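You operate a simulated robot arm through the tools that you are given. There is no shell and no other tool. Be economical: measure what you need, move in short steps, check, and stop when the job is done.

The job below is to be done with a simulated two-armed robot. You get a single attempt, and the scene is never put back.

JOB
Take the teal tea towel from the sideboard top and hang it over the radiator rail.

The check looks at the end state, three seconds after you hand in, the way a careful person would. Anything else that was tipped, shoved, dropped, spilled or broken makes it a failure. Flat cloth is picked up by pressing the open fingertips on it (5 to 10 N) and closing them slowly along it; thin cloth reads only 2 to 8 mm in the jaws.

ROBOT AND FRAMES
Two 7-joint arms with two-finger parallel grippers on one trunk, on a base that drives. Base frame: it is fixed to the floor where the robot stands at the start and does not move with it; the origin is under the middle of the robot, x ahead of it, y to its left, z up. Lengths are in m, angles in rad, forces in N, time in s.
The left shoulder is at the start at [0.05, 0.165, 1.055], the right one opposite. With the tool pointing down near the work surface each hand reaches from about 0.22 to 0.7 m from the robot's upright axis, wherever it stands, measured 20 degrees to its own side. Payload 3.91 kg a hand.
The TCP of each hand is the grasp point between the finger pads, 0.03 m short of the fingertips. In the tool frame z runs along the fingers and y along their closing line. Largest opening 0.11 m; finger width 0.02, thickness 0.01; the body of the gripper, 0.048 by 0.112 m, starts 0.055 m behind the TCP.
Orientation is told as [roll, pitch, yaw] about the base's x, y, z axes, in that order, counted from this pose: with the fingers straight down and closing along the base's y, the tool's x points along the base's -x, its y along +y and its z along -z.

CONTROLS
- The arms move only by the tool nudge_tool. It takes "left_moves", "right_moves" or both (then of equal length, played together; a hand with none holds still); each is a list of rows, each a list of 7 numbers: the shift along the tool's x, y, z in m, then the turn, a rotation vector about the tool's x, y, z in rad, then the gripper command, from -1 (fully open) to 1 (shut), values between in proportion. In form: [[tx, ty, tz, ax, ay, az, gripper], ...]. A call has 1 to 8 rows; each row shifts and turns the commanded pose from where the row before left it, along the tool's axes as they then stand. A row lasts 0.2 s, in which the tool goes at most 0.05 m and 0.15 rad; a call with a longer step from one row to the next is refused whole, and so is a gripper value outside its range. A pose out of reach is approached as far as the arm can. The call stops where the force on the tool passes 40 N (or 10 N more than at its start, if that is more) or the arm is blocked; 0.2 s more then pass. The fingers move at their own pace (about 0.045 m/s each) and stop on an object; they squeeze with about 39 N. The grip force told is the motor's: it shows also when the fingers shut on nothing. Time passes only in rows, and 0.2 s behind the last, so rows that do not move let the fingers close. It gives the time, the measured TCP pose, the force on the tool (base axes), the opening and the grip force at its end, in the units of the frame above (readings bear some noise), with the torque about the TCP (base axes, N m) and any sound that the robot's microphone picked up.
- Cameras (640 x 400 px; columns grow to the right, rows downward): "scene" is now at [0.1186, 0.0219, 1.2407]; the picture's right is [0.07, -1.00, 0.00], its down [-0.49, -0.03, -0.87] and it looks along [0.87, 0.06, -0.50] (base axes); focal length 286 px, centre (320, 200). "left" rides on the left gripper at [0.072, -0.017, -0.103] in its tool frame; the picture's right is [0.23, 0.97, 0.00], its down [-0.76, 0.18, -0.62] and it looks along [-0.61, 0.14, 0.78] (tool axes); focal length 222 px, centre (320, 200). "right" rides on the right gripper at [0.072, 0.017, -0.103] in its tool frame; the picture's right is [-0.23, 0.97, 0.00], its down [-0.76, -0.18, -0.62] and it looks along [-0.61, -0.14, 0.78] (tool axes); focal length 222 px, centre (320, 200). There is no depth. A picture from a camera that has moved, and an enlarged one, comes with that camera's place and axes in the base frame and with its lens. The place of the scene camera against the robot may be out by one fixed shift of up to 0.025 m in any direction.
- grab_frame(camera): a new picture of that camera. No time passes.
- move_column(by): slides the trunk up (or, below 0, down) by that many m; the arms and the scene camera ride with it, the base frame stays. It gives what a move gives, with no picture.
- drive_base(legs): drives the robot by 1 to 6 legs, each [ahead, left, turn to the left] in m, m and rad, along the robot's own axes; the way and the turn of a leg run together, so that a leg with both is an arc; at most 1.5 m and 3.142 rad a leg. The arms and the cameras ride along, it lands a little off, and it stops where it bumps. It gives what a move gives.
- turn_head(pan, tilt): turns the head with the scene camera to pan (to the left, within 1.396 rad either way) and tilt (down, from -0.506 to 1.204), counted from straight ahead of the robot. It gives what a move gives.
- zoom(camera, box): a new picture of the part [left, top, right, bottom] of that camera's present view, enlarged. No time passes.
- close_job(): hands the job in; it is judged then, once.

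Work in short steps. Places have to be worked out from the pictures, the camera data and where the tool is seen: move nearer, look again, correct. Check each grasp and each placing, and mend what went wrong. You have 120 turns and 108 pictures in all, those below and enlarged ones among them. Open the grippers and draw the arms clear of the work before you hand the job in, unless the task says otherwise; then end with one line.

The tools are called after "Request:" as name(argument=value, ...) on one line, values as JSON. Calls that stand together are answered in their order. nudge_tool: Moves the arms, as the interface text tells. Its arguments: {"type":"object","properties":{"left_moves":{"type":"array","items":{"type":"array","items":{"type":"number"}}},"right_moves":{"type":"array","items":{"type":"array","items":{"type":"number"}}}},"required":[]} The other tools are called the same way: move_column (by) slides the trunk up or down; drive_base (legs) drives the base; turn_head (pan, tilt) turns the head that bears the scene camera; grab_frame (camera) takes a picture; zoom (camera, box) takes an enlarged picture of a part of a camera's view; close_job () hands the job in.

At the start:

```text
time_s: 0.0
left_position: [0.4711, 0.3325, 1.008]
left_ee_rot: [0.0, -0.001, 0.0]
left_contact_force: [0.1, 0.0, 0.3]
left_wrist_torque: [0.0, 0.0, 0.0]
left_grip_width: 0.1099
left_grip_force: 0.0
right_position: [0.4652, -0.1203, 1.0416]
right_ee_rot: [0.0, 0.001, -0.003]
right_contact_force: [-0.1, 0.9, -0.2]
right_wrist_torque: [-0.01, -0.01, 0.03]
right_grip_width: 0.11
right_grip_force: 0.1
trunk travel left (down, up): [-0.275, 0.228]
robot x, y, heading: [-0.0007, 0.0003, 0.001]
head pan, tilt: [0.07, 0.518]
```

scene: 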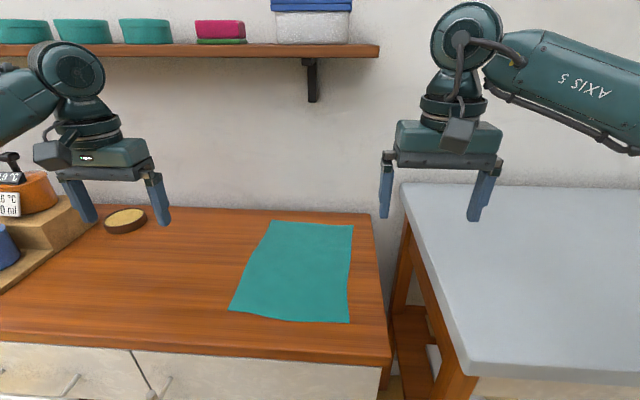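
right: 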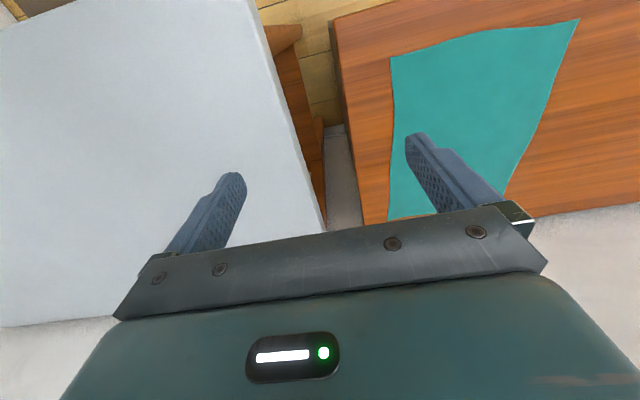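
left: 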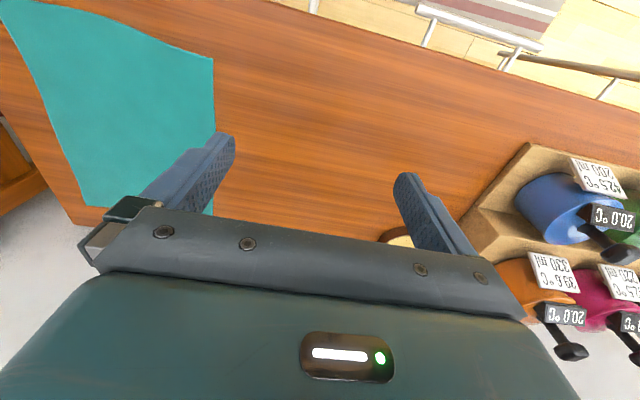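

The towel lies flat on the sideboard ahead; the radiator rail isn't in view yet. I turn the head to look to the left for it.

Request:
turn_head(pan=1.2, tilt=0.5)

Request:
grab_frame(camera="scene")

Request:
turn_head(pan=-1.2, tilt=0.5)

Request:
grab_frame(camera="scene")

```text
time_s: 1.4
left_position: [0.4711, 0.333, 1.0076]
left_ee_rot: [0.002, 0.002, 0.0]
left_contact_force: [-0.2, -1.0, -0.2]
left_wrist_torque: [0.0, -0.01, 0.04]
left_grip_width: 0.11
left_grip_force: 0.1
right_position: [0.4669, -0.1202, 1.0422]
right_ee_rot: [0.0, 0.001, -0.001]
right_contact_force: [0.0, -1.0, 0.1]
right_wrist_torque: [0.01, 0.0, -0.01]
right_grip_width: 0.1101
right_grip_force: 0.1
trunk travel left (down, up): [-0.275, 0.228]
robot x, y, heading: [0.0021, 0.0004, -0.0]
head pan, tilt: [1.201, 0.499]
```

```text
104 pictures are left
camera scene: at [0.0613, 0.1004, 1.2425], right [0.93, -0.36, 0.0], down [-0.17, -0.45, -0.88], along [0.32, 0.82, -0.48], focal length 286 px, centre (320, 200)
```

scene: 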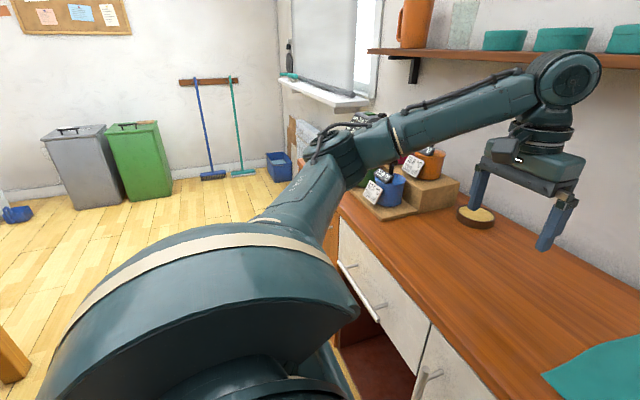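

```text
time_s: 3.5
left_position: [0.4717, 0.3316, 1.0085]
left_ee_rot: [0.0, 0.0, 0.0]
left_contact_force: [0.0, 0.7, 0.3]
left_wrist_torque: [0.02, 0.0, -0.01]
left_grip_width: 0.11
left_grip_force: 0.0
right_position: [0.4658, -0.12, 1.0416]
right_ee_rot: [0.0, 0.001, -0.002]
right_contact_force: [0.1, 0.7, 0.2]
right_wrist_torque: [0.02, 0.0, 0.02]
right_grip_width: 0.1098
right_grip_force: 0.1
trunk travel left (down, up): [-0.275, 0.228]
robot x, y, heading: [-0.0024, 0.0008, 0.002]
head pan, tilt: [-1.201, 0.499]
```

```text
103 pictures are left
camera scene: at [0.0612, -0.0692, 1.2425], right [-0.93, -0.36, 0.0], down [-0.17, 0.45, -0.88], along [0.32, -0.82, -0.48], focal length 286 px, centre (320, 200)
```

scene: 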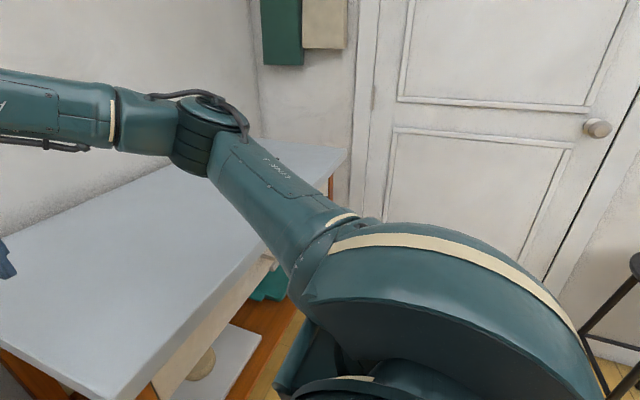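

The radiator may be under the window or behind me. I zoom on the corner under the window first.

Request:
turn_head(pan=1.396, tilt=0.3)

Request:
grab_frame(camera="scene")

Request:
turn_head(pan=-1.396, tilt=0.3)

Request:
grab_frame(camera="scene")

```text
time_s: 5.9
left_position: [0.4722, 0.3332, 1.0079]
left_ee_rot: [0.003, 0.0, 0.002]
left_contact_force: [0.0, -0.1, 0.5]
left_wrist_torque: [-0.01, 0.01, 0.01]
left_grip_width: 0.1101
left_grip_force: 0.0
right_position: [0.4665, -0.1191, 1.0415]
right_ee_rot: [-0.001, -0.001, -0.003]
right_contact_force: [1.4, 0.0, 0.1]
right_wrist_torque: [-0.02, -0.01, -0.02]
right_grip_width: 0.1099
right_grip_force: 0.0
trunk travel left (down, up): [-0.275, 0.228]
robot x, y, heading: [-0.0006, -0.0038, -0.001]
head pan, tilt: [1.396, 0.3]
```

```text
102 pictures are left
camera scene: at [0.0446, 0.1075, 1.2609], right [0.98, -0.17, 0.0], down [-0.05, -0.29, -0.96], along [0.17, 0.94, -0.3], focal length 286 px, centre (320, 200)
```

scene: 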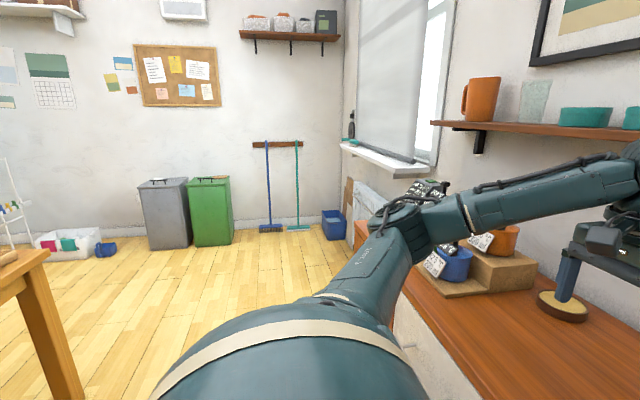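

```text
time_s: 8.3
left_position: [0.4708, 0.3322, 1.0078]
left_ee_rot: [0.002, 0.0, 0.0]
left_contact_force: [-0.3, -0.3, 0.4]
left_wrist_torque: [0.02, -0.01, 0.02]
left_grip_width: 0.1103
left_grip_force: 0.1
right_position: [0.466, -0.1197, 1.0411]
right_ee_rot: [0.001, -0.001, -0.002]
right_contact_force: [0.9, 0.5, 0.0]
right_wrist_torque: [0.02, 0.0, 0.0]
right_grip_width: 0.1102
right_grip_force: 0.0
trunk travel left (down, up): [-0.275, 0.228]
robot x, y, heading: [0.0009, -0.0014, -0.001]
head pan, tilt: [-1.396, 0.3]
```

```text
101 pictures are left
camera scene: at [0.0446, -0.0763, 1.2609], right [-0.98, -0.17, 0.0], down [-0.05, 0.29, -0.96], along [0.17, -0.94, -0.3], focal length 286 px, centre (320, 200)
```

scene: 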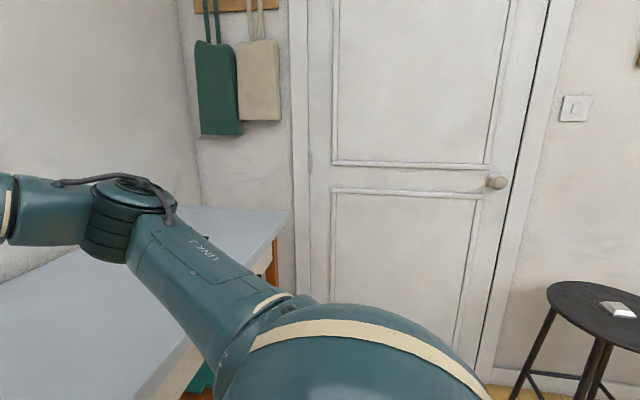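

There's a white radiator under the window to the left. I zoom on it.

Request:
turn_head(pan=1.25, tilt=0.3)

Request:
zoom(camera="scene", box=[200, 130, 400, 255])

Request:
turn_head(pan=-0.1, tilt=0.9)

Request:
grab_frame(camera="scene")

```text
time_s: 10.7
left_position: [0.4703, 0.3326, 1.0079]
left_ee_rot: [0.002, -0.001, -0.001]
left_contact_force: [-0.4, -0.3, -0.2]
left_wrist_torque: [-0.03, 0.05, 0.0]
left_grip_width: 0.11
left_grip_force: 0.0
right_position: [0.4656, -0.1199, 1.0414]
right_ee_rot: [0.0, 0.001, -0.001]
right_contact_force: [0.5, -0.1, -0.3]
right_wrist_torque: [0.0, 0.01, 0.01]
right_grip_width: 0.1101
right_grip_force: 0.0
trunk travel left (down, up): [-0.275, 0.228]
robot x, y, heading: [0.0033, 0.0019, -0.003]
head pan, tilt: [1.25, 0.3]
```

```text
3.20 times, centred on (300, 192) of scene
camera zoom: at [0.0578, 0.1042, 1.2609], right [0.95, -0.32, 0.0], down [-0.09, -0.28, -0.96], along [0.3, 0.91, -0.3], focal length 917 px, centre (384, 224)
```

zoom: 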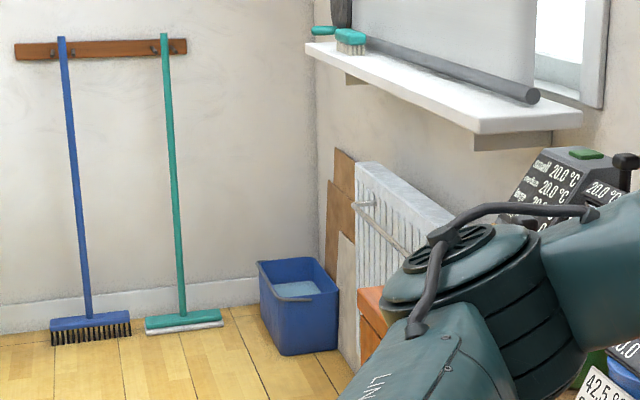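

```text
time_s: 12.2
left_position: [0.4704, 0.3323, 1.0084]
left_ee_rot: [0.004, -0.001, 0.001]
left_contact_force: [0.8, -0.5, -0.4]
left_wrist_torque: [0.0, 0.01, -0.01]
left_grip_width: 0.11
left_grip_force: 0.0
right_position: [0.465, -0.1205, 1.0408]
right_ee_rot: [0.001, 0.0, -0.004]
right_contact_force: [-0.3, 0.0, -0.3]
right_wrist_torque: [-0.01, 0.01, -0.02]
right_grip_width: 0.1101
right_grip_force: 0.0
trunk travel left (down, up): [-0.275, 0.228]
robot x, y, heading: [0.002, 0.0004, -0.001]
head pan, tilt: [-0.099, 0.901]
```

```text
99 pictures are left
camera scene: at [0.1034, 0.0082, 1.2086], right [-0.1, -1.0, 0.0], down [-0.78, 0.08, -0.62], along [0.62, -0.06, -0.78], focal length 286 px, centre (320, 200)
```

scene: 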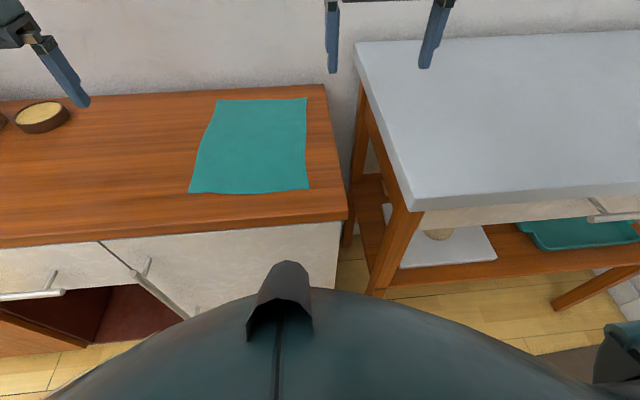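

The radiator with a front rail stands past the left end of the sideboard. Wrist-camera triangulation puts the towel's near edge at x≈0.46–0.47, y from −0.01 to 0.245. I bring both hands above the two near corners, part open, and look.

Request:
nudge_tool(left_moves=[[-0.005, -0.02, 0.016, 0, 0, 0, 0.1], [-0.005, -0.02, 0.016, 0, 0, 0, 0.1], [-0.005, -0.02, 0.016, 0, 0, 0, 0.1], [-0.005, -0.02, 0.016, 0, 0, 0, 0.1], [-0.005, -0.02, 0.016, 0, 0, 0, 0.1], [-0.005, -0.02, 0.016, 0, 0, 0, 0.1]], right_moves=[[-0.006, 0.024, 0.022, 0, 0, 0, 0.1], [-0.006, 0.024, 0.022, 0, 0, 0, 0.1], [-0.006, 0.024, 0.022, 0, 0, 0, 0.1], [-0.006, 0.024, 0.022, 0, 0, 0, 0.1], [-0.006, 0.024, 0.022, 0, 0, 0, 0.1], [-0.006, 0.024, 0.022, 0, 0, 0, 0.1]])

Request:
grab_frame(camera="left")

Request:
grab_frame(camera="right")

Request:
grab_frame(camera="scene")

```text
time_s: 13.6
left_position: [0.5003, 0.2125, 0.9116]
left_ee_rot: [0.002, -0.002, 0.002]
left_contact_force: [-0.1, 0.4, 0.0]
left_wrist_torque: [-0.01, 0.01, -0.03]
left_grip_width: 0.0496
left_grip_force: 0.1
right_position: [0.501, 0.0255, 0.9078]
right_ee_rot: [0.0, 0.0, -0.002]
right_contact_force: [0.2, -1.0, -0.7]
right_wrist_torque: [-0.02, -0.01, 0.0]
right_grip_width: 0.0496
right_grip_force: 0.1
trunk travel left (down, up): [-0.275, 0.228]
robot x, y, heading: [0.0048, 0.0029, 0.005]
head pan, tilt: [-0.099, 0.901]
```

```text
98 pictures are left
camera left: at [0.4283, 0.1957, 1.0138], right [-0.23, 0.97, 0.0], down [0.76, 0.18, 0.62], along [0.61, 0.14, -0.78], focal length 222 px, centre (320, 200)
```

left: 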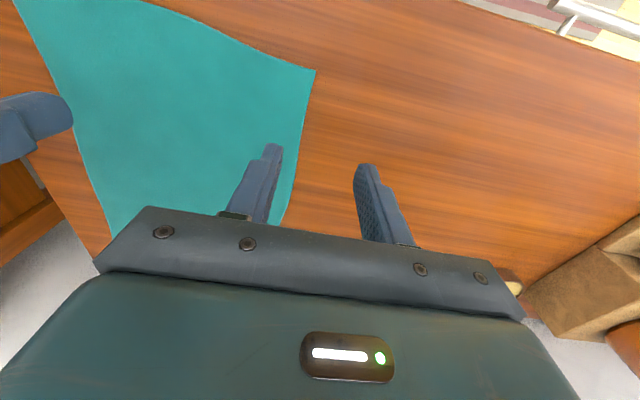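

```text
97 pictures are left
camera right: at [0.4294, 0.0426, 1.0116], right [0.23, 0.97, 0.0], down [0.76, -0.18, 0.62], along [0.61, -0.14, -0.78], focal length 222 px, centre (320, 200)
```

right: 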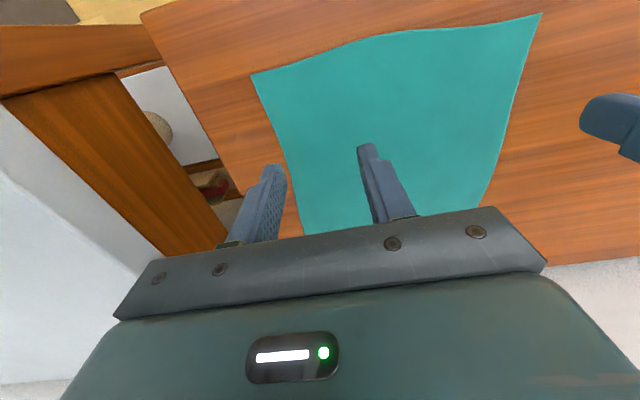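

```text
96 pictures are left
camera scene: at [0.1036, 0.0082, 1.2086], right [-0.1, -1.0, 0.0], down [-0.78, 0.08, -0.62], along [0.62, -0.06, -0.78], focal length 286 px, centre (320, 200)
```

scene: 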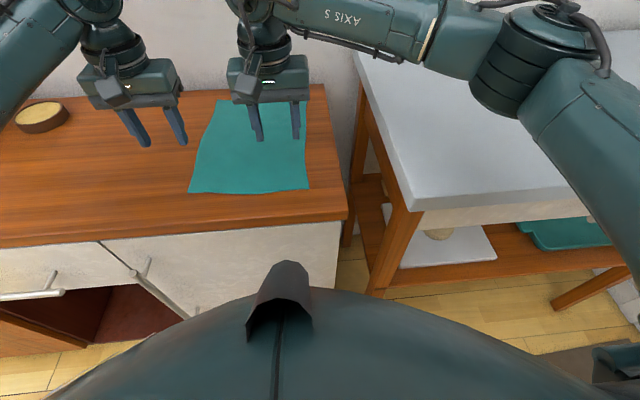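

Comparing both wrist cameras, the towel surface is actually at z≈0.80, with near corners at (0.463, 0.20) and (0.45, −0.02). I shift the hands to about 3 cm inside the corners and lower to TCP z≈0.86.

Request:
nudge_tool(left_moves=[[0.006, -0.015, 0.01, 0, 0, 0, 0.1], [0.006, -0.015, 0.02, 0, 0, 0, 0.1], [0.005, -0.0125, 0.02, 0, 0, 0, 0.1], [0, 0, 0, 0, 0, 0, 0.1]], right_moves=[[0.01, -0.005, 0.01, 0, 0, 0, 0.1], [0.01, -0.005, 0.02, 0, 0, 0, 0.1], [0.009, -0.0035, 0.02, 0, 0, 0, 0.1], [0, 0, 0, 0, 0, 0, 0.1]])

Request:
grab_frame(camera="left")

Request:
grab_frame(camera="right")

```text
time_s: 14.6
left_position: [0.4851, 0.1693, 0.8616]
left_ee_rot: [0.001, 0.001, 0.0]
left_contact_force: [0.2, -0.1, -0.4]
left_wrist_torque: [-0.02, 0.0, -0.02]
left_grip_width: 0.0496
left_grip_force: 0.1
right_position: [0.4738, 0.0108, 0.8586]
right_ee_rot: [0.001, 0.001, -0.001]
right_contact_force: [0.0, -0.3, -0.1]
right_wrist_torque: [0.02, 0.02, 0.0]
right_grip_width: 0.0493
right_grip_force: 0.1
trunk travel left (down, up): [-0.275, 0.228]
robot x, y, heading: [0.003, -0.0002, 0.002]
head pan, tilt: [-0.099, 0.901]
```

```text
95 pictures are left
camera left: at [0.4112, 0.1528, 0.9641], right [-0.23, 0.97, 0.0], down [0.76, 0.18, 0.62], along [0.61, 0.14, -0.78], focal length 222 px, centre (320, 200)
```

left: 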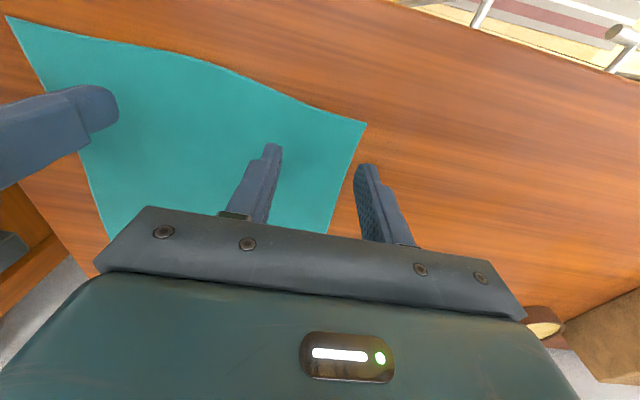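

```text
94 pictures are left
camera right: at [0.4018, 0.0279, 0.9621], right [0.23, 0.97, 0.0], down [0.76, -0.18, 0.62], along [0.61, -0.14, -0.78], focal length 222 px, centre (320, 200)
```

right: 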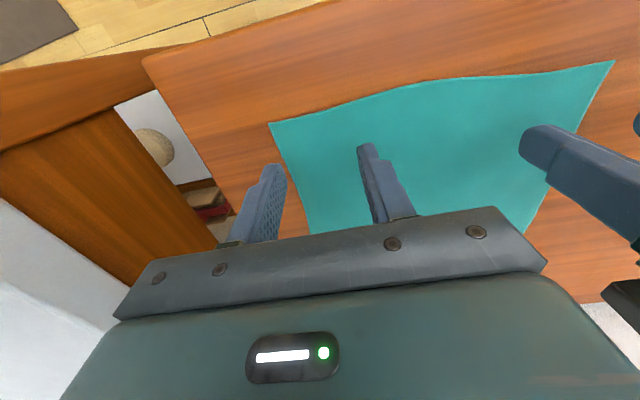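

The outer fingers sit right at the cloth's side edges; I shift both hands 8–9 mm inward and lower to just above the surface.

Request:
nudge_tool(left_moves=[[0, -0.009, 0.01, 0, 0, 0, 0.1], [0, 0, 0.01, 0, 0, 0, 0.1], [0, 0, 0.006, 0, 0, 0, 0.1], [0, 0, 0.002, 0, 0, 0, 0.1]], right_moves=[[0, 0.008, 0.01, 0, 0, 0, 0.1], [0, 0, 0.01, 0, 0, 0, 0.1], [0, 0, 0.004, 0, 0, 0, 0.1], [0, 0, 0.002, 0, 0, 0, 0.1]])

```text
time_s: 15.6
left_position: [0.4845, 0.1612, 0.8337]
left_ee_rot: [0.002, 0.001, 0.0]
left_contact_force: [-0.6, 0.3, 0.1]
left_wrist_torque: [0.01, 0.01, 0.01]
left_grip_width: 0.0492
left_grip_force: 0.0
right_position: [0.473, 0.0199, 0.8314]
right_ee_rot: [0.0, 0.0, -0.004]
right_contact_force: [0.0, 0.0, -0.1]
right_wrist_torque: [0.05, 0.02, 0.02]
right_grip_width: 0.0495
right_grip_force: 0.0
trunk travel left (down, up): [-0.275, 0.228]
robot x, y, heading: [-0.0008, 0.0027, -0.002]
head pan, tilt: [-0.099, 0.901]
```

No contact yet; I go on down in small steps.

Request:
nudge_tool(left_moves=[[0, 0, 0.002, 0, 0, 0, 0.1], [0, 0, 0.002, 0, 0, 0, 0.1]], right_moves=[[0, 0, 0.001, 0, 0, 0, 0.1], [0, 0, 0.001, 0, 0, 0, 0.1]])

Request:
zoom(camera="left", box=[200, 60, 480, 235])

```text
time_s: 16.2
left_position: [0.4838, 0.161, 0.8327]
left_ee_rot: [0.002, -0.002, -0.001]
left_contact_force: [0.1, -0.3, 4.6]
left_wrist_torque: [0.1, 0.04, 0.02]
left_grip_width: 0.0495
left_grip_force: 0.1
right_position: [0.4737, 0.0193, 0.8304]
right_ee_rot: [-0.001, -0.001, 0.0]
right_contact_force: [1.3, 0.0, 5.1]
right_wrist_torque: [-0.11, 0.0, 0.01]
right_grip_width: 0.0495
right_grip_force: 0.1
trunk travel left (down, up): [-0.275, 0.228]
robot x, y, heading: [-0.0014, -0.0006, 0.001]
head pan, tilt: [-0.099, 0.901]
```

```text
2.29 times, centred on (340, 148) of left
camera zoom: at [0.4108, 0.1442, 0.9337], right [-0.23, 0.97, 0.0], down [0.76, 0.18, 0.63], along [0.61, 0.14, -0.78], focal length 508 px, centre (274, 320)
```

zoom: 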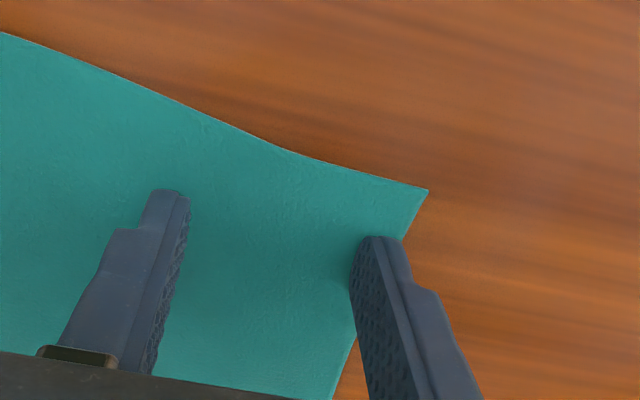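

Both are pressing at about 5 N, on the cloth. I press slightly more and close slowly.

Request:
nudge_tool(left_moves=[[0, 0, 0.0005, 0, 0, 0, 0.15], [0, 0, 0, 0, 0, 0, 0.25], [0, 0, 0, 0, 0, 0, 0.35], [0, 0, 0, 0, 0, 0, 0.45], [0, 0, 0, 0, 0, 0, 0.55], [0, 0, 0, 0, 0, 0, 0.65], [0, 0, 0, 0, 0, 0, 0.75], [0, 0, 0, 0, 0, 0, 0.82]], right_moves=[[0, 0, 0.0005, 0, 0, 0, 0.15], [0, 0, 0, 0, 0, 0, 0.25], [0, 0, 0, 0, 0, 0, 0.35], [0, 0, 0, 0, 0, 0, 0.45], [0, 0, 0, 0, 0, 0, 0.55], [0, 0, 0, 0, 0, 0, 0.65], [0, 0, 0, 0, 0, 0, 0.75], [0, 0, 0, 0, 0, 0, 0.82]])

Request:
nudge_tool(left_moves=[[0, 0, 0, 0, 0, 0, 0.88], [0, 0, 0, 0, 0, 0, 0.94], [0, 0, 0, 0, 0, 0, 1], [0, 0, 0, 0, 0, 0, 1], [0, 0, 0, 0, 0, 0, 1]], right_moves=[[0, 0, 0, 0, 0, 0, 0.88], [0, 0, 0, 0, 0, 0, 0.94], [0, 0, 0, 0, 0, 0, 1], [0, 0, 0, 0, 0, 0, 1], [0, 0, 0, 0, 0, 0, 1]])

Request:
grab_frame(camera="left")

Request:
grab_frame(camera="right")

```text
time_s: 18.0
left_position: [0.4832, 0.1591, 0.8313]
left_ee_rot: [-0.001, -0.006, -0.001]
left_contact_force: [0.6, -4.9, 21.9]
left_wrist_torque: [0.04, 0.0, 0.02]
left_grip_width: 0.0102
left_grip_force: 0.1
right_position: [0.4713, 0.0183, 0.8322]
right_ee_rot: [0.001, -0.005, -0.002]
right_contact_force: [0.8, 3.7, 10.8]
right_wrist_torque: [0.13, -0.03, 0.03]
right_grip_width: 0.0106
right_grip_force: 0.9
trunk travel left (down, up): [-0.275, 0.228]
robot x, y, heading: [-0.0005, 0.0013, -0.002]
head pan, tilt: [-0.099, 0.901]
```

```text
time_s: 19.2
left_position: [0.4821, 0.1603, 0.8321]
left_ee_rot: [0.002, -0.003, -0.001]
left_contact_force: [0.7, -5.0, 22.1]
left_wrist_torque: [-0.02, 0.01, 0.02]
left_grip_width: 0.0024
left_grip_force: 38.6
right_position: [0.4721, 0.0179, 0.8326]
right_ee_rot: [0.001, -0.003, -0.003]
right_contact_force: [0.2, 4.6, 15.8]
right_wrist_torque: [0.09, 0.13, -0.06]
right_grip_width: 0.0002
right_grip_force: 37.4
trunk travel left (down, up): [-0.275, 0.228]
robot x, y, heading: [0.0013, 0.002, -0.005]
head pan, tilt: [-0.099, 0.901]
```

```text
92 pictures are left
camera left: at [0.4095, 0.144, 0.9334], right [-0.23, 0.97, 0.0], down [0.76, 0.18, 0.63], along [0.61, 0.14, -0.78], focal length 222 px, centre (320, 200)
```

left: 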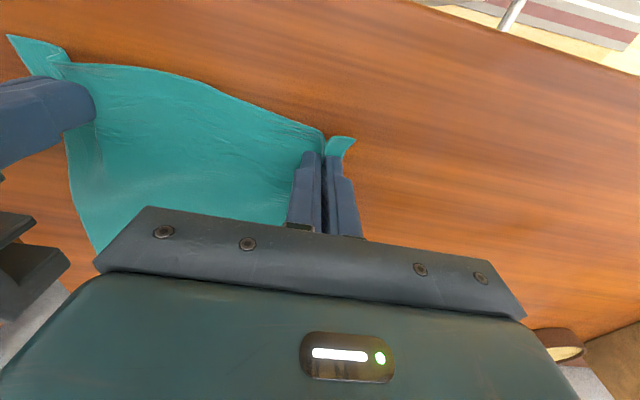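

```text
91 pictures are left
camera right: at [0.3996, 0.0355, 0.9355], right [0.23, 0.97, 0.0], down [0.76, -0.18, 0.63], along [0.61, -0.14, -0.78], focal length 222 px, centre (320, 200)
```

right: 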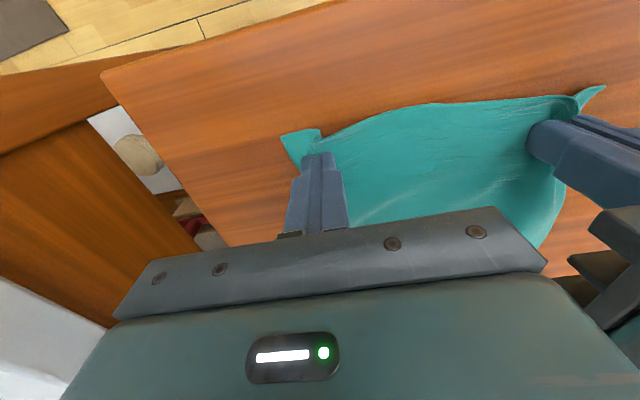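

Left reads 2.4 mm (gripped), right reads 0.2 mm (likely slipped off). I raise the right a little, reopen and press again.

Request:
nudge_tool(right_moves=[[0, 0, -0.008, 0, 0, 0, 1], [0, 0, -0.008, 0, 0, 0, 1], [0, 0, 0, 0, 0, 0, 1]])

Request:
zoom(camera="right", box=[200, 60, 480, 235])

```text
time_s: 20.0
left_position: [0.4828, 0.1601, 0.8316]
left_ee_rot: [0.001, -0.004, 0.0]
left_contact_force: [-4.0, -2.7, 26.6]
left_wrist_torque: [0.06, 0.16, 0.02]
left_grip_width: 0.0021
left_grip_force: 38.4
right_position: [0.4726, 0.0172, 0.8462]
right_ee_rot: [-0.001, -0.001, -0.003]
right_contact_force: [0.0, 0.4, 0.2]
right_wrist_torque: [0.0, -0.01, 0.01]
right_grip_width: 0.0
right_grip_force: 37.3
trunk travel left (down, up): [-0.275, 0.228]
robot x, y, heading: [0.0004, -0.0028, -0.001]
head pan, tilt: [-0.099, 0.901]
```

```text
2.29 times, centred on (340, 148) of right
camera zoom: at [0.3993, 0.0346, 0.9506], right [0.23, 0.97, 0.0], down [0.76, -0.18, 0.62], along [0.61, -0.14, -0.78], focal length 508 px, centre (274, 320)
```

zoom: 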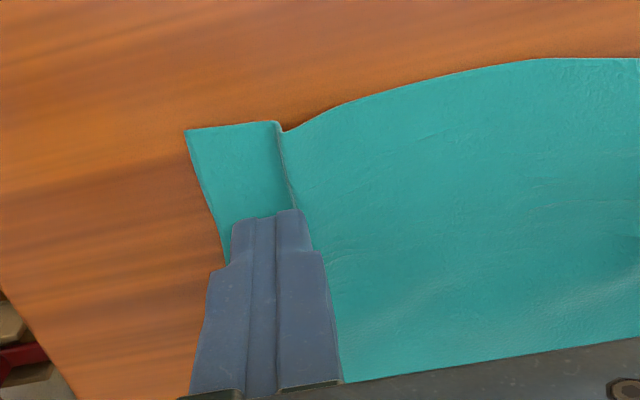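

Right is empty, with a ridge left in the cloth beside it. I reopen, shift a few mm onto the ridge, and press down again.

Request:
nudge_tool(right_moves=[[0, 0.005, 0, 0, 0, 0, 0.1], [0, 0, 0, 0, 0, 0, 0.1], [0, 0, 0, 0, 0, 0, 0.1], [0, 0, 0.01, 0, 0, 0, 0.1], [0, 0, 0.005, 0, 0, 0, 0.1], [0, 0, 0.002, 0, 0, 0, 0.1], [0, 0, 0, 0, 0, 0, 0.1]])

Request:
zoom(camera="right", box=[200, 60, 480, 235])

```text
time_s: 21.6
left_position: [0.4826, 0.16, 0.831]
left_ee_rot: [0.001, -0.007, 0.001]
left_contact_force: [-0.9, -2.4, 23.4]
left_wrist_torque: [0.07, 0.11, -0.02]
left_grip_width: 0.0021
left_grip_force: 39.2
right_position: [0.4731, 0.0232, 0.8316]
right_ee_rot: [0.002, -0.003, -0.002]
right_contact_force: [-2.3, -0.6, 11.8]
right_wrist_torque: [-0.22, 0.08, -0.07]
right_grip_width: 0.0495
right_grip_force: 0.0
trunk travel left (down, up): [-0.275, 0.228]
robot x, y, heading: [0.0029, 0.0, 0.003]
head pan, tilt: [-0.099, 0.901]
```

```text
2.29 times, centred on (340, 148) of right
camera zoom: at [0.3995, 0.0401, 0.9349], right [0.23, 0.97, 0.0], down [0.76, -0.18, 0.63], along [0.61, -0.14, -0.78], focal length 508 px, centre (274, 320)
```

zoom: 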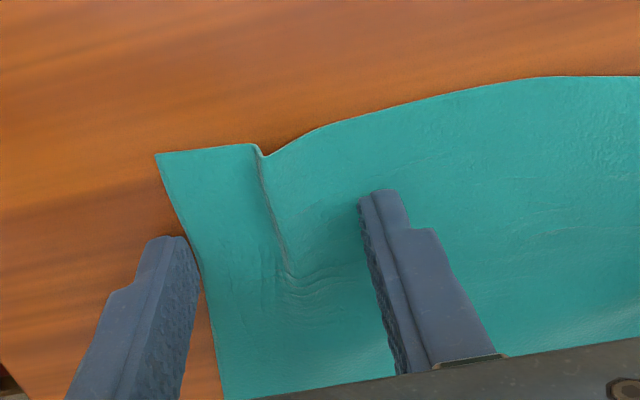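

The outer finger is now just off the cloth edge. I lift a little, narrow the opening to 3 cm, and press again.

Request:
nudge_tool(right_moves=[[0, 0.0, -0.008, 0, 0, 0, 0.1], [0, 0.002, 0, 0, 0, 0, 0.42], [0, 0, 0, 0, 0, 0, 0.42], [0, 0, 0.006, 0, 0, 0, 0.42], [0, 0, 0.002, 0, 0, 0, 0.42], [0, 0, 0, 0, 0, 0, 0.42]])

Request:
zoom(camera="right", box=[200, 60, 480, 235])

```text
time_s: 23.0
left_position: [0.483, 0.161, 0.8303]
left_ee_rot: [0.002, -0.003, 0.001]
left_contact_force: [-2.0, -0.9, 25.3]
left_wrist_torque: [0.1, 0.16, 0.0]
left_grip_width: 0.0023
left_grip_force: 39.1
right_position: [0.471, 0.0241, 0.831]
right_ee_rot: [0.003, -0.003, 0.0]
right_contact_force: [-2.3, -1.0, 6.7]
right_wrist_torque: [-0.12, 0.04, -0.02]
right_grip_width: 0.0321
right_grip_force: 0.3
trunk travel left (down, up): [-0.275, 0.228]
robot x, y, heading: [0.0021, 0.002, -0.002]
head pan, tilt: [-0.099, 0.901]
```

```text
2.29 times, centred on (340, 148) of right
camera zoom: at [0.3994, 0.0419, 0.9351], right [0.23, 0.97, 0.0], down [0.76, -0.18, 0.63], along [0.61, -0.14, -0.78], focal length 508 px, centre (274, 320)
```

zoom: 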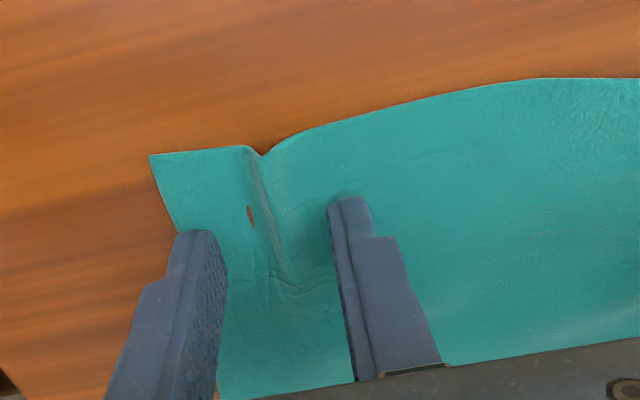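

Fingers straddle the ridge at ~7 N; close slowly.

Request:
nudge_tool(right_moves=[[0, 0, 0, 0, 0, 0, 0.5], [0, 0, 0, 0, 0, 0, 0.58], [0, 0, 0, 0, 0, 0, 0.66], [0, 0, 0, 0, 0, 0, 0.74], [0, 0, 0, 0, 0, 0, 0.82], [0, 0, 0, 0, 0, 0, 0.9], [0, 0, 0, 0, 0, 0, 1], [0, 0, 0, 0, 0, 0, 1]])

Request:
nudge_tool(right_moves=[[0, 0, 0, 0, 0, 0, 1], [0, 0, 0, 0, 0, 0, 1]])

Request:
zoom(camera="right", box=[200, 60, 480, 235])

```text
time_s: 24.8
left_position: [0.4815, 0.1613, 0.8317]
left_ee_rot: [0.001, -0.005, -0.001]
left_contact_force: [2.3, -6.5, 21.3]
left_wrist_torque: [-0.09, -0.01, -0.05]
left_grip_width: 0.0024
left_grip_force: 39.0
right_position: [0.4716, 0.0265, 0.8334]
right_ee_rot: [0.007, -0.007, -0.001]
right_contact_force: [2.5, 14.3, 22.0]
right_wrist_torque: [0.46, 0.01, 0.01]
right_grip_width: 0.0018
right_grip_force: 39.6
trunk travel left (down, up): [-0.275, 0.228]
robot x, y, heading: [-0.0013, 0.0042, -0.002]
head pan, tilt: [-0.099, 0.901]
```

```text
time_s: 25.4
left_position: [0.4824, 0.1601, 0.8308]
left_ee_rot: [0.0, -0.006, -0.001]
left_contact_force: [4.8, -9.7, 21.7]
left_wrist_torque: [-0.19, -0.02, -0.05]
left_grip_width: 0.0025
left_grip_force: 38.5
right_position: [0.4723, 0.0262, 0.8326]
right_ee_rot: [0.007, -0.005, 0.0]
right_contact_force: [2.4, 17.3, 24.1]
right_wrist_torque: [0.58, 0.0, 0.02]
right_grip_width: 0.0019
right_grip_force: 39.1
trunk travel left (down, up): [-0.275, 0.228]
robot x, y, heading: [-0.0001, 0.0026, -0.003]
head pan, tilt: [-0.099, 0.901]
```

```text
2.29 times, centred on (340, 148) of right
camera zoom: at [0.3991, 0.0434, 0.9368], right [0.23, 0.97, 0.01], down [0.76, -0.18, 0.63], along [0.61, -0.14, -0.78], focal length 508 px, centre (274, 320)
```

zoom: 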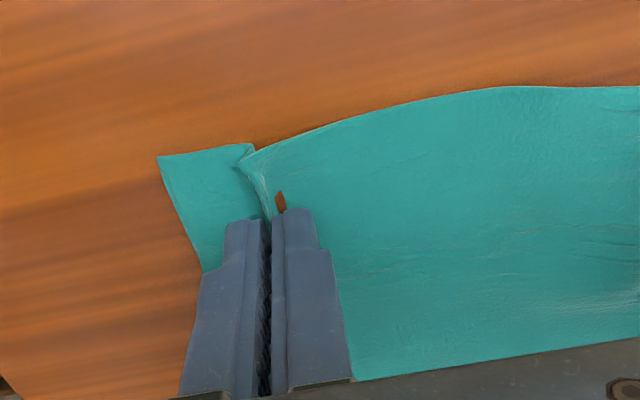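

Both grip now (2.5 and 1.9 mm). I lift gently, easing the hands together a little as the cloth between is taut.

Request:
nudge_tool(left_moves=[[0, -0.002, -0.003, 0, 0, 0, 1], [0, -0.001, -0.005, 0, 0, 0, 1], [0, 0, -0.01, 0, 0, 0, 1], [0, 0, -0.01, 0, 0, 0, 1], [0, 0, -0.01, 0, 0, 0, 1], [0, 0, -0.01, 0, 0, 0, 1]], right_moves=[[0, 0.003, -0.003, 0, 0, 0, 1], [0, 0.001, -0.005, 0, 0, 0, 1], [0, 0, -0.01, 0, 0, 0, 1], [0, 0, -0.01, 0, 0, 0, 1], [0, 0, -0.01, 0, 0, 0, 1], [0, 0, -0.01, 0, 0, 0, 1]])

Request:
grab_frame(camera="right")

Request:
grab_frame(camera="left")

Request:
grab_frame(camera="scene")

```text
time_s: 26.8
left_position: [0.4838, 0.1579, 0.8777]
left_ee_rot: [0.002, 0.0, 0.001]
left_contact_force: [-0.2, -1.5, -0.2]
left_wrist_torque: [-0.04, -0.01, 0.02]
left_grip_width: 0.0022
left_grip_force: 39.4
right_position: [0.4728, 0.0296, 0.8788]
right_ee_rot: [-0.002, 0.0, -0.002]
right_contact_force: [0.5, 1.2, -0.3]
right_wrist_torque: [0.05, -0.02, 0.01]
right_grip_width: 0.002
right_grip_force: 38.9
trunk travel left (down, up): [-0.275, 0.228]
robot x, y, heading: [-0.0032, 0.002, -0.001]
head pan, tilt: [-0.099, 0.901]
```

```text
86 pictures are left
camera right: at [0.4003, 0.0471, 0.9811], right [0.23, 0.97, 0.0], down [0.76, -0.18, 0.62], along [0.61, -0.14, -0.78], focal length 222 px, centre (320, 200)
```

right: 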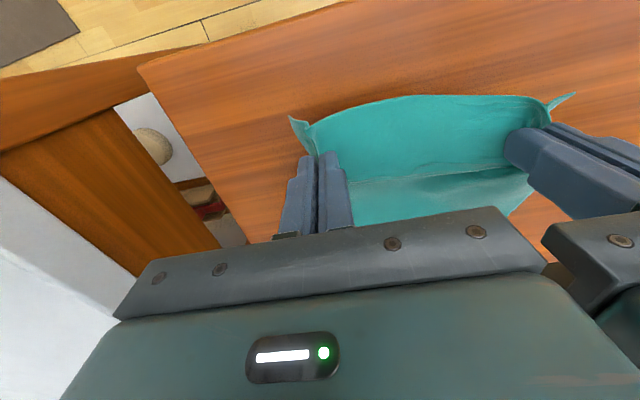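

```text
85 pictures are left
camera left: at [0.4112, 0.1414, 0.9802], right [-0.23, 0.97, 0.0], down [0.76, 0.18, 0.62], along [0.61, 0.14, -0.78], focal length 222 px, centre (320, 200)
```

left: 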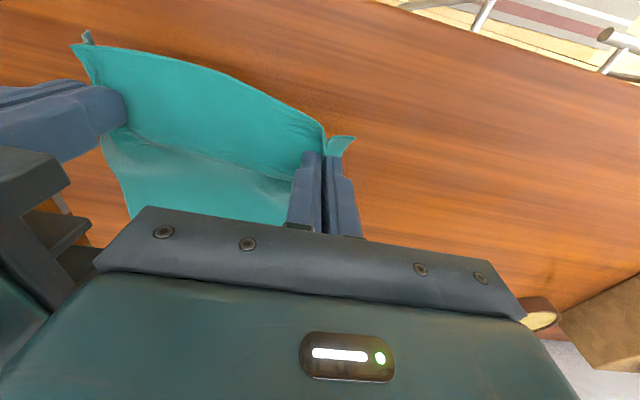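

```text
84 pictures are left
camera scene: at [0.1033, 0.0081, 1.2086], right [-0.1, -1.0, 0.0], down [-0.78, 0.08, -0.62], along [0.62, -0.06, -0.78], focal length 286 px, centre (320, 200)
```

scene: 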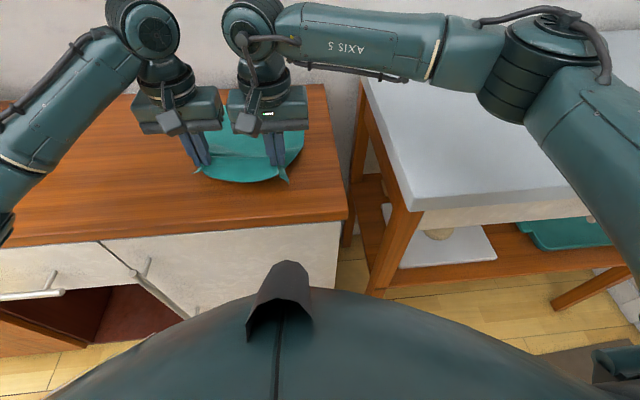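

Towel is held at both corners. I raise the trunk to lift it clear of the sideboard.

Request:
move_column(by=0.2)

Request:
nudge_tool(left_moves=[[0.01, 0, -0.02, 0, 0, 0, 1], [0.01, 0, -0.02, 0, 0, 0, 1], [0.01, 0, -0.02, 0, 0, 0, 1], [0.01, 0, -0.02, 0, 0, 0, 1], [0, 0, -0.02, 0, 0, 0, 1]], right_moves=[[0.01, 0, -0.02, 0, 0, 0, 1], [0.01, 0, -0.02, 0, 0, 0, 1], [0.01, 0, -0.02, 0, 0, 0, 1], [0, 0, -0.02, 0, 0, 0, 1], [0, 0, -0.02, 0, 0, 0, 1]])

Request:
turn_head(pan=0.2, tilt=0.6)

Request:
grab_frame(camera="scene")

```text
time_s: 29.0
left_position: [0.4836, 0.1583, 1.078]
left_ee_rot: [0.003, 0.001, 0.001]
left_contact_force: [-0.6, -0.5, -0.5]
left_wrist_torque: [-0.02, 0.0, -0.03]
left_grip_width: 0.0023
left_grip_force: 39.2
right_position: [0.4727, 0.0299, 1.0772]
right_ee_rot: [0.001, -0.001, 0.0]
right_contact_force: [0.8, 0.5, 0.9]
right_wrist_torque: [-0.01, -0.01, 0.01]
right_grip_width: 0.0019
right_grip_force: 39.4
trunk travel left (down, up): [-0.475, 0.028]
robot x, y, heading: [0.0011, 0.0009, -0.001]
head pan, tilt: [-0.099, 0.901]
```

```text
time_s: 30.2
left_position: [0.4446, 0.1581, 1.1774]
left_ee_rot: [0.002, -0.001, 0.0]
left_contact_force: [0.3, -0.5, -0.2]
left_wrist_torque: [0.02, 0.0, -0.01]
left_grip_width: 0.0022
left_grip_force: 39.2
right_position: [0.4425, 0.0305, 1.1772]
right_ee_rot: [0.0, 0.0, -0.001]
right_contact_force: [0.5, 0.2, -0.6]
right_wrist_torque: [0.04, -0.01, 0.0]
right_grip_width: 0.0018
right_grip_force: 38.8
trunk travel left (down, up): [-0.475, 0.028]
robot x, y, heading: [-0.0007, 0.001, 0.001]
head pan, tilt: [-0.099, 0.901]
```

```text
time_s: 31.0
left_position: [0.4443, 0.1579, 1.1784]
left_ee_rot: [0.001, -0.001, 0.001]
left_contact_force: [0.4, -0.4, -0.3]
left_wrist_torque: [0.02, 0.04, 0.01]
left_grip_width: 0.0021
left_grip_force: 39.4
right_position: [0.4426, 0.0319, 1.1767]
right_ee_rot: [-0.002, -0.001, -0.002]
right_contact_force: [0.3, 0.4, 0.6]
right_wrist_torque: [0.0, -0.01, -0.04]
right_grip_width: 0.0016
right_grip_force: 38.7
trunk travel left (down, up): [-0.475, 0.028]
robot x, y, heading: [-0.0004, 0.0003, 0.001]
head pan, tilt: [0.201, 0.6]
```

```text
83 pictures are left
camera scene: at [0.1149, 0.0331, 1.4333], right [0.2, -0.98, 0.0], down [-0.55, -0.11, -0.82], along [0.81, 0.16, -0.57], focal length 286 px, centre (320, 200)
```

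scene: 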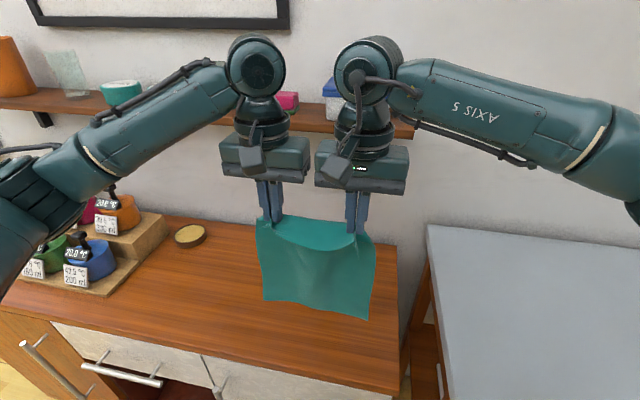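

The towel hangs nicely between the hands, clear of the top. I back away in short legs.

Request:
drive_base(legs=[[-0.2, 0, 0], [-0.2, 0, 0]])

Request:
turn_head(pan=0.95, tilt=0.5)

Request:
grab_frame(camera="scene")

Request:
turn_head(pan=1.39, tilt=0.8)

Request:
grab_frame(camera="scene")

```text
time_s: 33.8
left_position: [0.0438, 0.1585, 1.1788]
left_ee_rot: [0.002, -0.001, 0.0]
left_contact_force: [0.2, 0.5, -0.1]
left_wrist_torque: [-0.01, -0.01, 0.02]
left_grip_width: 0.0026
left_grip_force: 39.1
right_position: [0.0415, 0.0318, 1.1781]
right_ee_rot: [-0.002, 0.001, 0.001]
right_contact_force: [-1.1, 0.2, -0.3]
right_wrist_torque: [-0.02, 0.02, -0.01]
right_grip_width: 0.0019
right_grip_force: 38.7
trunk travel left (down, up): [-0.475, 0.028]
robot x, y, heading: [-0.4006, 0.0012, 0.005]
head pan, tilt: [0.201, 0.6]
```

```text
time_s: 34.9
left_position: [0.045, 0.1579, 1.1783]
left_ee_rot: [0.001, -0.001, 0.0]
left_contact_force: [0.7, 0.0, 0.6]
left_wrist_torque: [0.02, -0.01, 0.0]
left_grip_width: 0.0022
left_grip_force: 38.9
right_position: [0.0423, 0.0311, 1.1775]
right_ee_rot: [0.0, 0.0, 0.0]
right_contact_force: [0.0, -0.1, -0.2]
right_wrist_torque: [-0.01, 0.0, -0.01]
right_grip_width: 0.0018
right_grip_force: 38.5
trunk travel left (down, up): [-0.475, 0.028]
robot x, y, heading: [-0.4002, -0.0035, 0.005]
head pan, tilt: [0.949, 0.499]
```

```text
82 pictures are left
camera scene: at [-0.3187, 0.0897, 1.4425], right [0.81, -0.58, 0.0], down [-0.28, -0.39, -0.88], along [0.51, 0.71, -0.48], focal length 286 px, centre (320, 200)
```

scene: 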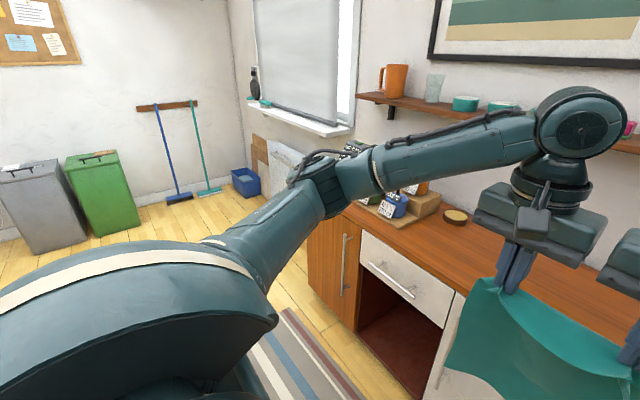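

```text
time_s: 35.8
left_position: [0.0456, 0.158, 1.1781]
left_ee_rot: [0.001, -0.001, -0.003]
left_contact_force: [-0.8, -0.9, -0.3]
left_wrist_torque: [0.02, -0.03, -0.01]
left_grip_width: 0.0022
left_grip_force: 38.9
right_position: [0.0425, 0.031, 1.1771]
right_ee_rot: [0.0, 0.001, 0.001]
right_contact_force: [-0.7, 0.7, -0.2]
right_wrist_torque: [0.02, -0.03, -0.01]
right_grip_width: 0.0019
right_grip_force: 39.3
trunk travel left (down, up): [-0.475, 0.028]
robot x, y, heading: [-0.4008, -0.0042, 0.003]
head pan, tilt: [1.389, 0.799]
```

```text
81 pictures are left
camera scene: at [-0.3572, 0.0951, 1.4166], right [0.98, -0.18, 0.0], down [-0.13, -0.7, -0.7], along [0.13, 0.69, -0.72], focal length 286 px, centre (320, 200)
```

scene: 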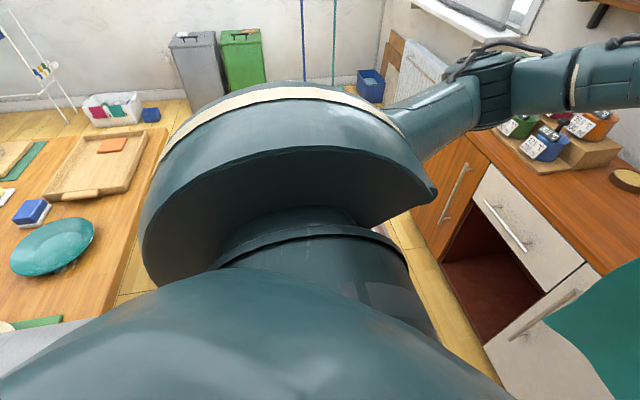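

A clear corridor: table edge behind at x≈−0.80, sideboard front at ≈0.37. I drive left along it and look at the radiator.

Request:
drive_base(legs=[[0, 0.4, 0], [0, 0.3, 0]])

Request:
turn_head(pan=0.75, tilt=0.6)

Request:
grab_frame(camera="scene")

```text
time_s: 39.9
left_position: [0.0454, 0.8555, 1.1782]
left_ee_rot: [-0.001, -0.001, -0.006]
left_contact_force: [-0.5, -0.1, 0.3]
left_wrist_torque: [0.0, 0.0, -0.03]
left_grip_width: 0.0021
left_grip_force: 38.5
right_position: [0.0432, 0.7288, 1.1785]
right_ee_rot: [0.001, 0.0, -0.005]
right_contact_force: [0.5, 0.5, -0.2]
right_wrist_torque: [0.0, 0.0, 0.02]
right_grip_width: 0.0017
right_grip_force: 38.7
trunk travel left (down, up): [-0.475, 0.028]
robot x, y, heading: [-0.3996, 0.6975, -0.003]
head pan, tilt: [1.389, 0.799]
```

```text
time_s: 40.9
left_position: [0.0451, 0.8556, 1.1776]
left_ee_rot: [0.002, 0.0, -0.006]
left_contact_force: [0.0, 0.3, 0.3]
left_wrist_torque: [0.01, 0.01, -0.03]
left_grip_width: 0.002
left_grip_force: 39.7
right_position: [0.0444, 0.7291, 1.177]
right_ee_rot: [0.0, -0.002, -0.006]
right_contact_force: [0.2, 0.2, -0.1]
right_wrist_torque: [0.0, -0.02, 0.01]
right_grip_width: 0.002
right_grip_force: 39.3
trunk travel left (down, up): [-0.475, 0.028]
robot x, y, heading: [-0.3993, 0.6972, -0.008]
head pan, tilt: [0.75, 0.6]
```

```text
80 pictures are left
camera scene: at [-0.3069, 0.7745, 1.4334], right [0.68, -0.73, 0.0], down [-0.41, -0.38, -0.82], along [0.6, 0.56, -0.57], focal length 286 px, centre (320, 200)
```

scene: 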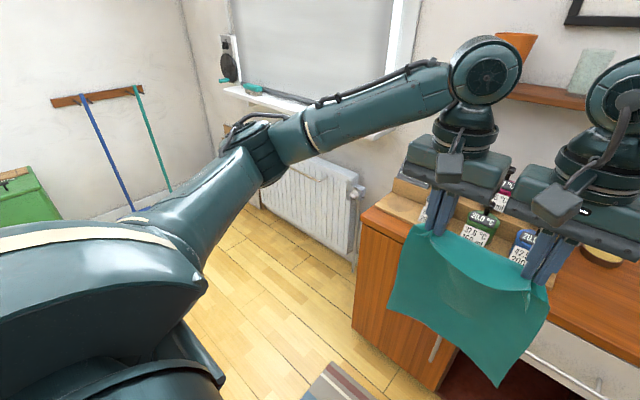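

The radiator is visible past the sideboard. I continue left 0.5 m and look straight at it.

Request:
drive_base(legs=[[0, 0.5, 0.005]])

Request:
turn_head(pan=0.3, tilt=0.6)

Request:
grab_frame(camera="scene")

```text
time_s: 43.9
left_position: [0.0461, 1.3539, 1.1779]
left_ee_rot: [0.001, 0.002, 0.0]
left_contact_force: [0.1, -0.1, -0.2]
left_wrist_torque: [0.0, 0.01, 0.0]
left_grip_width: 0.002
left_grip_force: 39.0
right_position: [0.0431, 1.2284, 1.1764]
right_ee_rot: [-0.001, 0.0, -0.002]
right_contact_force: [-0.1, -0.1, -0.5]
right_wrist_torque: [0.01, 0.01, 0.01]
right_grip_width: 0.0016
right_grip_force: 39.3
trunk travel left (down, up): [-0.475, 0.028]
robot x, y, heading: [-0.398, 1.197, -0.001]
head pan, tilt: [0.75, 0.6]
```

```text
time_s: 44.8
left_position: [0.0455, 1.3552, 1.178]
left_ee_rot: [0.003, 0.0, -0.001]
left_contact_force: [0.2, 0.1, -0.5]
left_wrist_torque: [0.01, 0.04, 0.0]
left_grip_width: 0.0026
left_grip_force: 39.0
right_position: [0.0442, 1.2279, 1.1777]
right_ee_rot: [0.0, 0.0, -0.003]
right_contact_force: [0.3, -0.2, 0.0]
right_wrist_torque: [-0.02, -0.01, 0.01]
right_grip_width: 0.0018
right_grip_force: 39.0
trunk travel left (down, up): [-0.475, 0.028]
robot x, y, heading: [-0.395, 1.1963, -0.007]
head pan, tilt: [0.3, 0.6]
```

```text
79 pictures are left
camera scene: at [-0.2862, 1.2391, 1.4334], right [0.3, -0.96, 0.0], down [-0.54, -0.17, -0.83], along [0.79, 0.24, -0.56], focal length 286 px, centre (320, 200)
```

scene: 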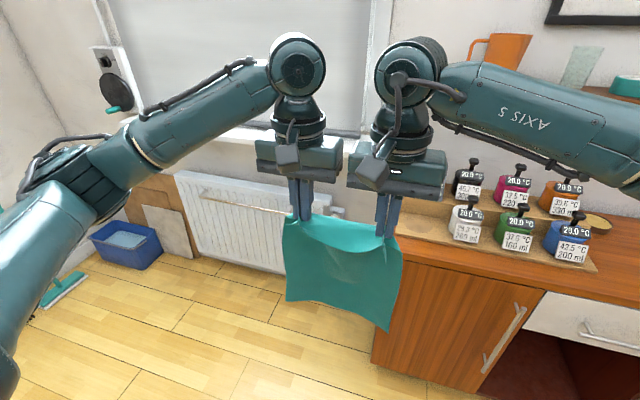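

I can see the rail along the radiator's front. Zoom in.

Request:
zoom(camera="scene", box=[160, 130, 380, 268])

```text
2.90 times, centred on (270, 199) of scene
camera zoom: at [-0.2862, 1.2391, 1.4334], right [0.3, -0.96, 0.0], down [-0.54, -0.17, -0.83], along [0.79, 0.24, -0.56], focal length 830 px, centre (465, 203)
```

zoom: 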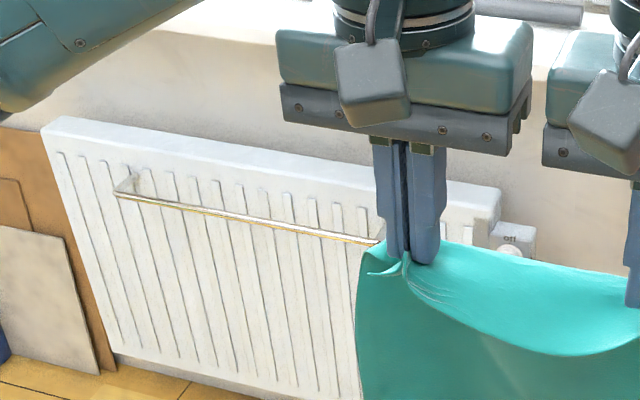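

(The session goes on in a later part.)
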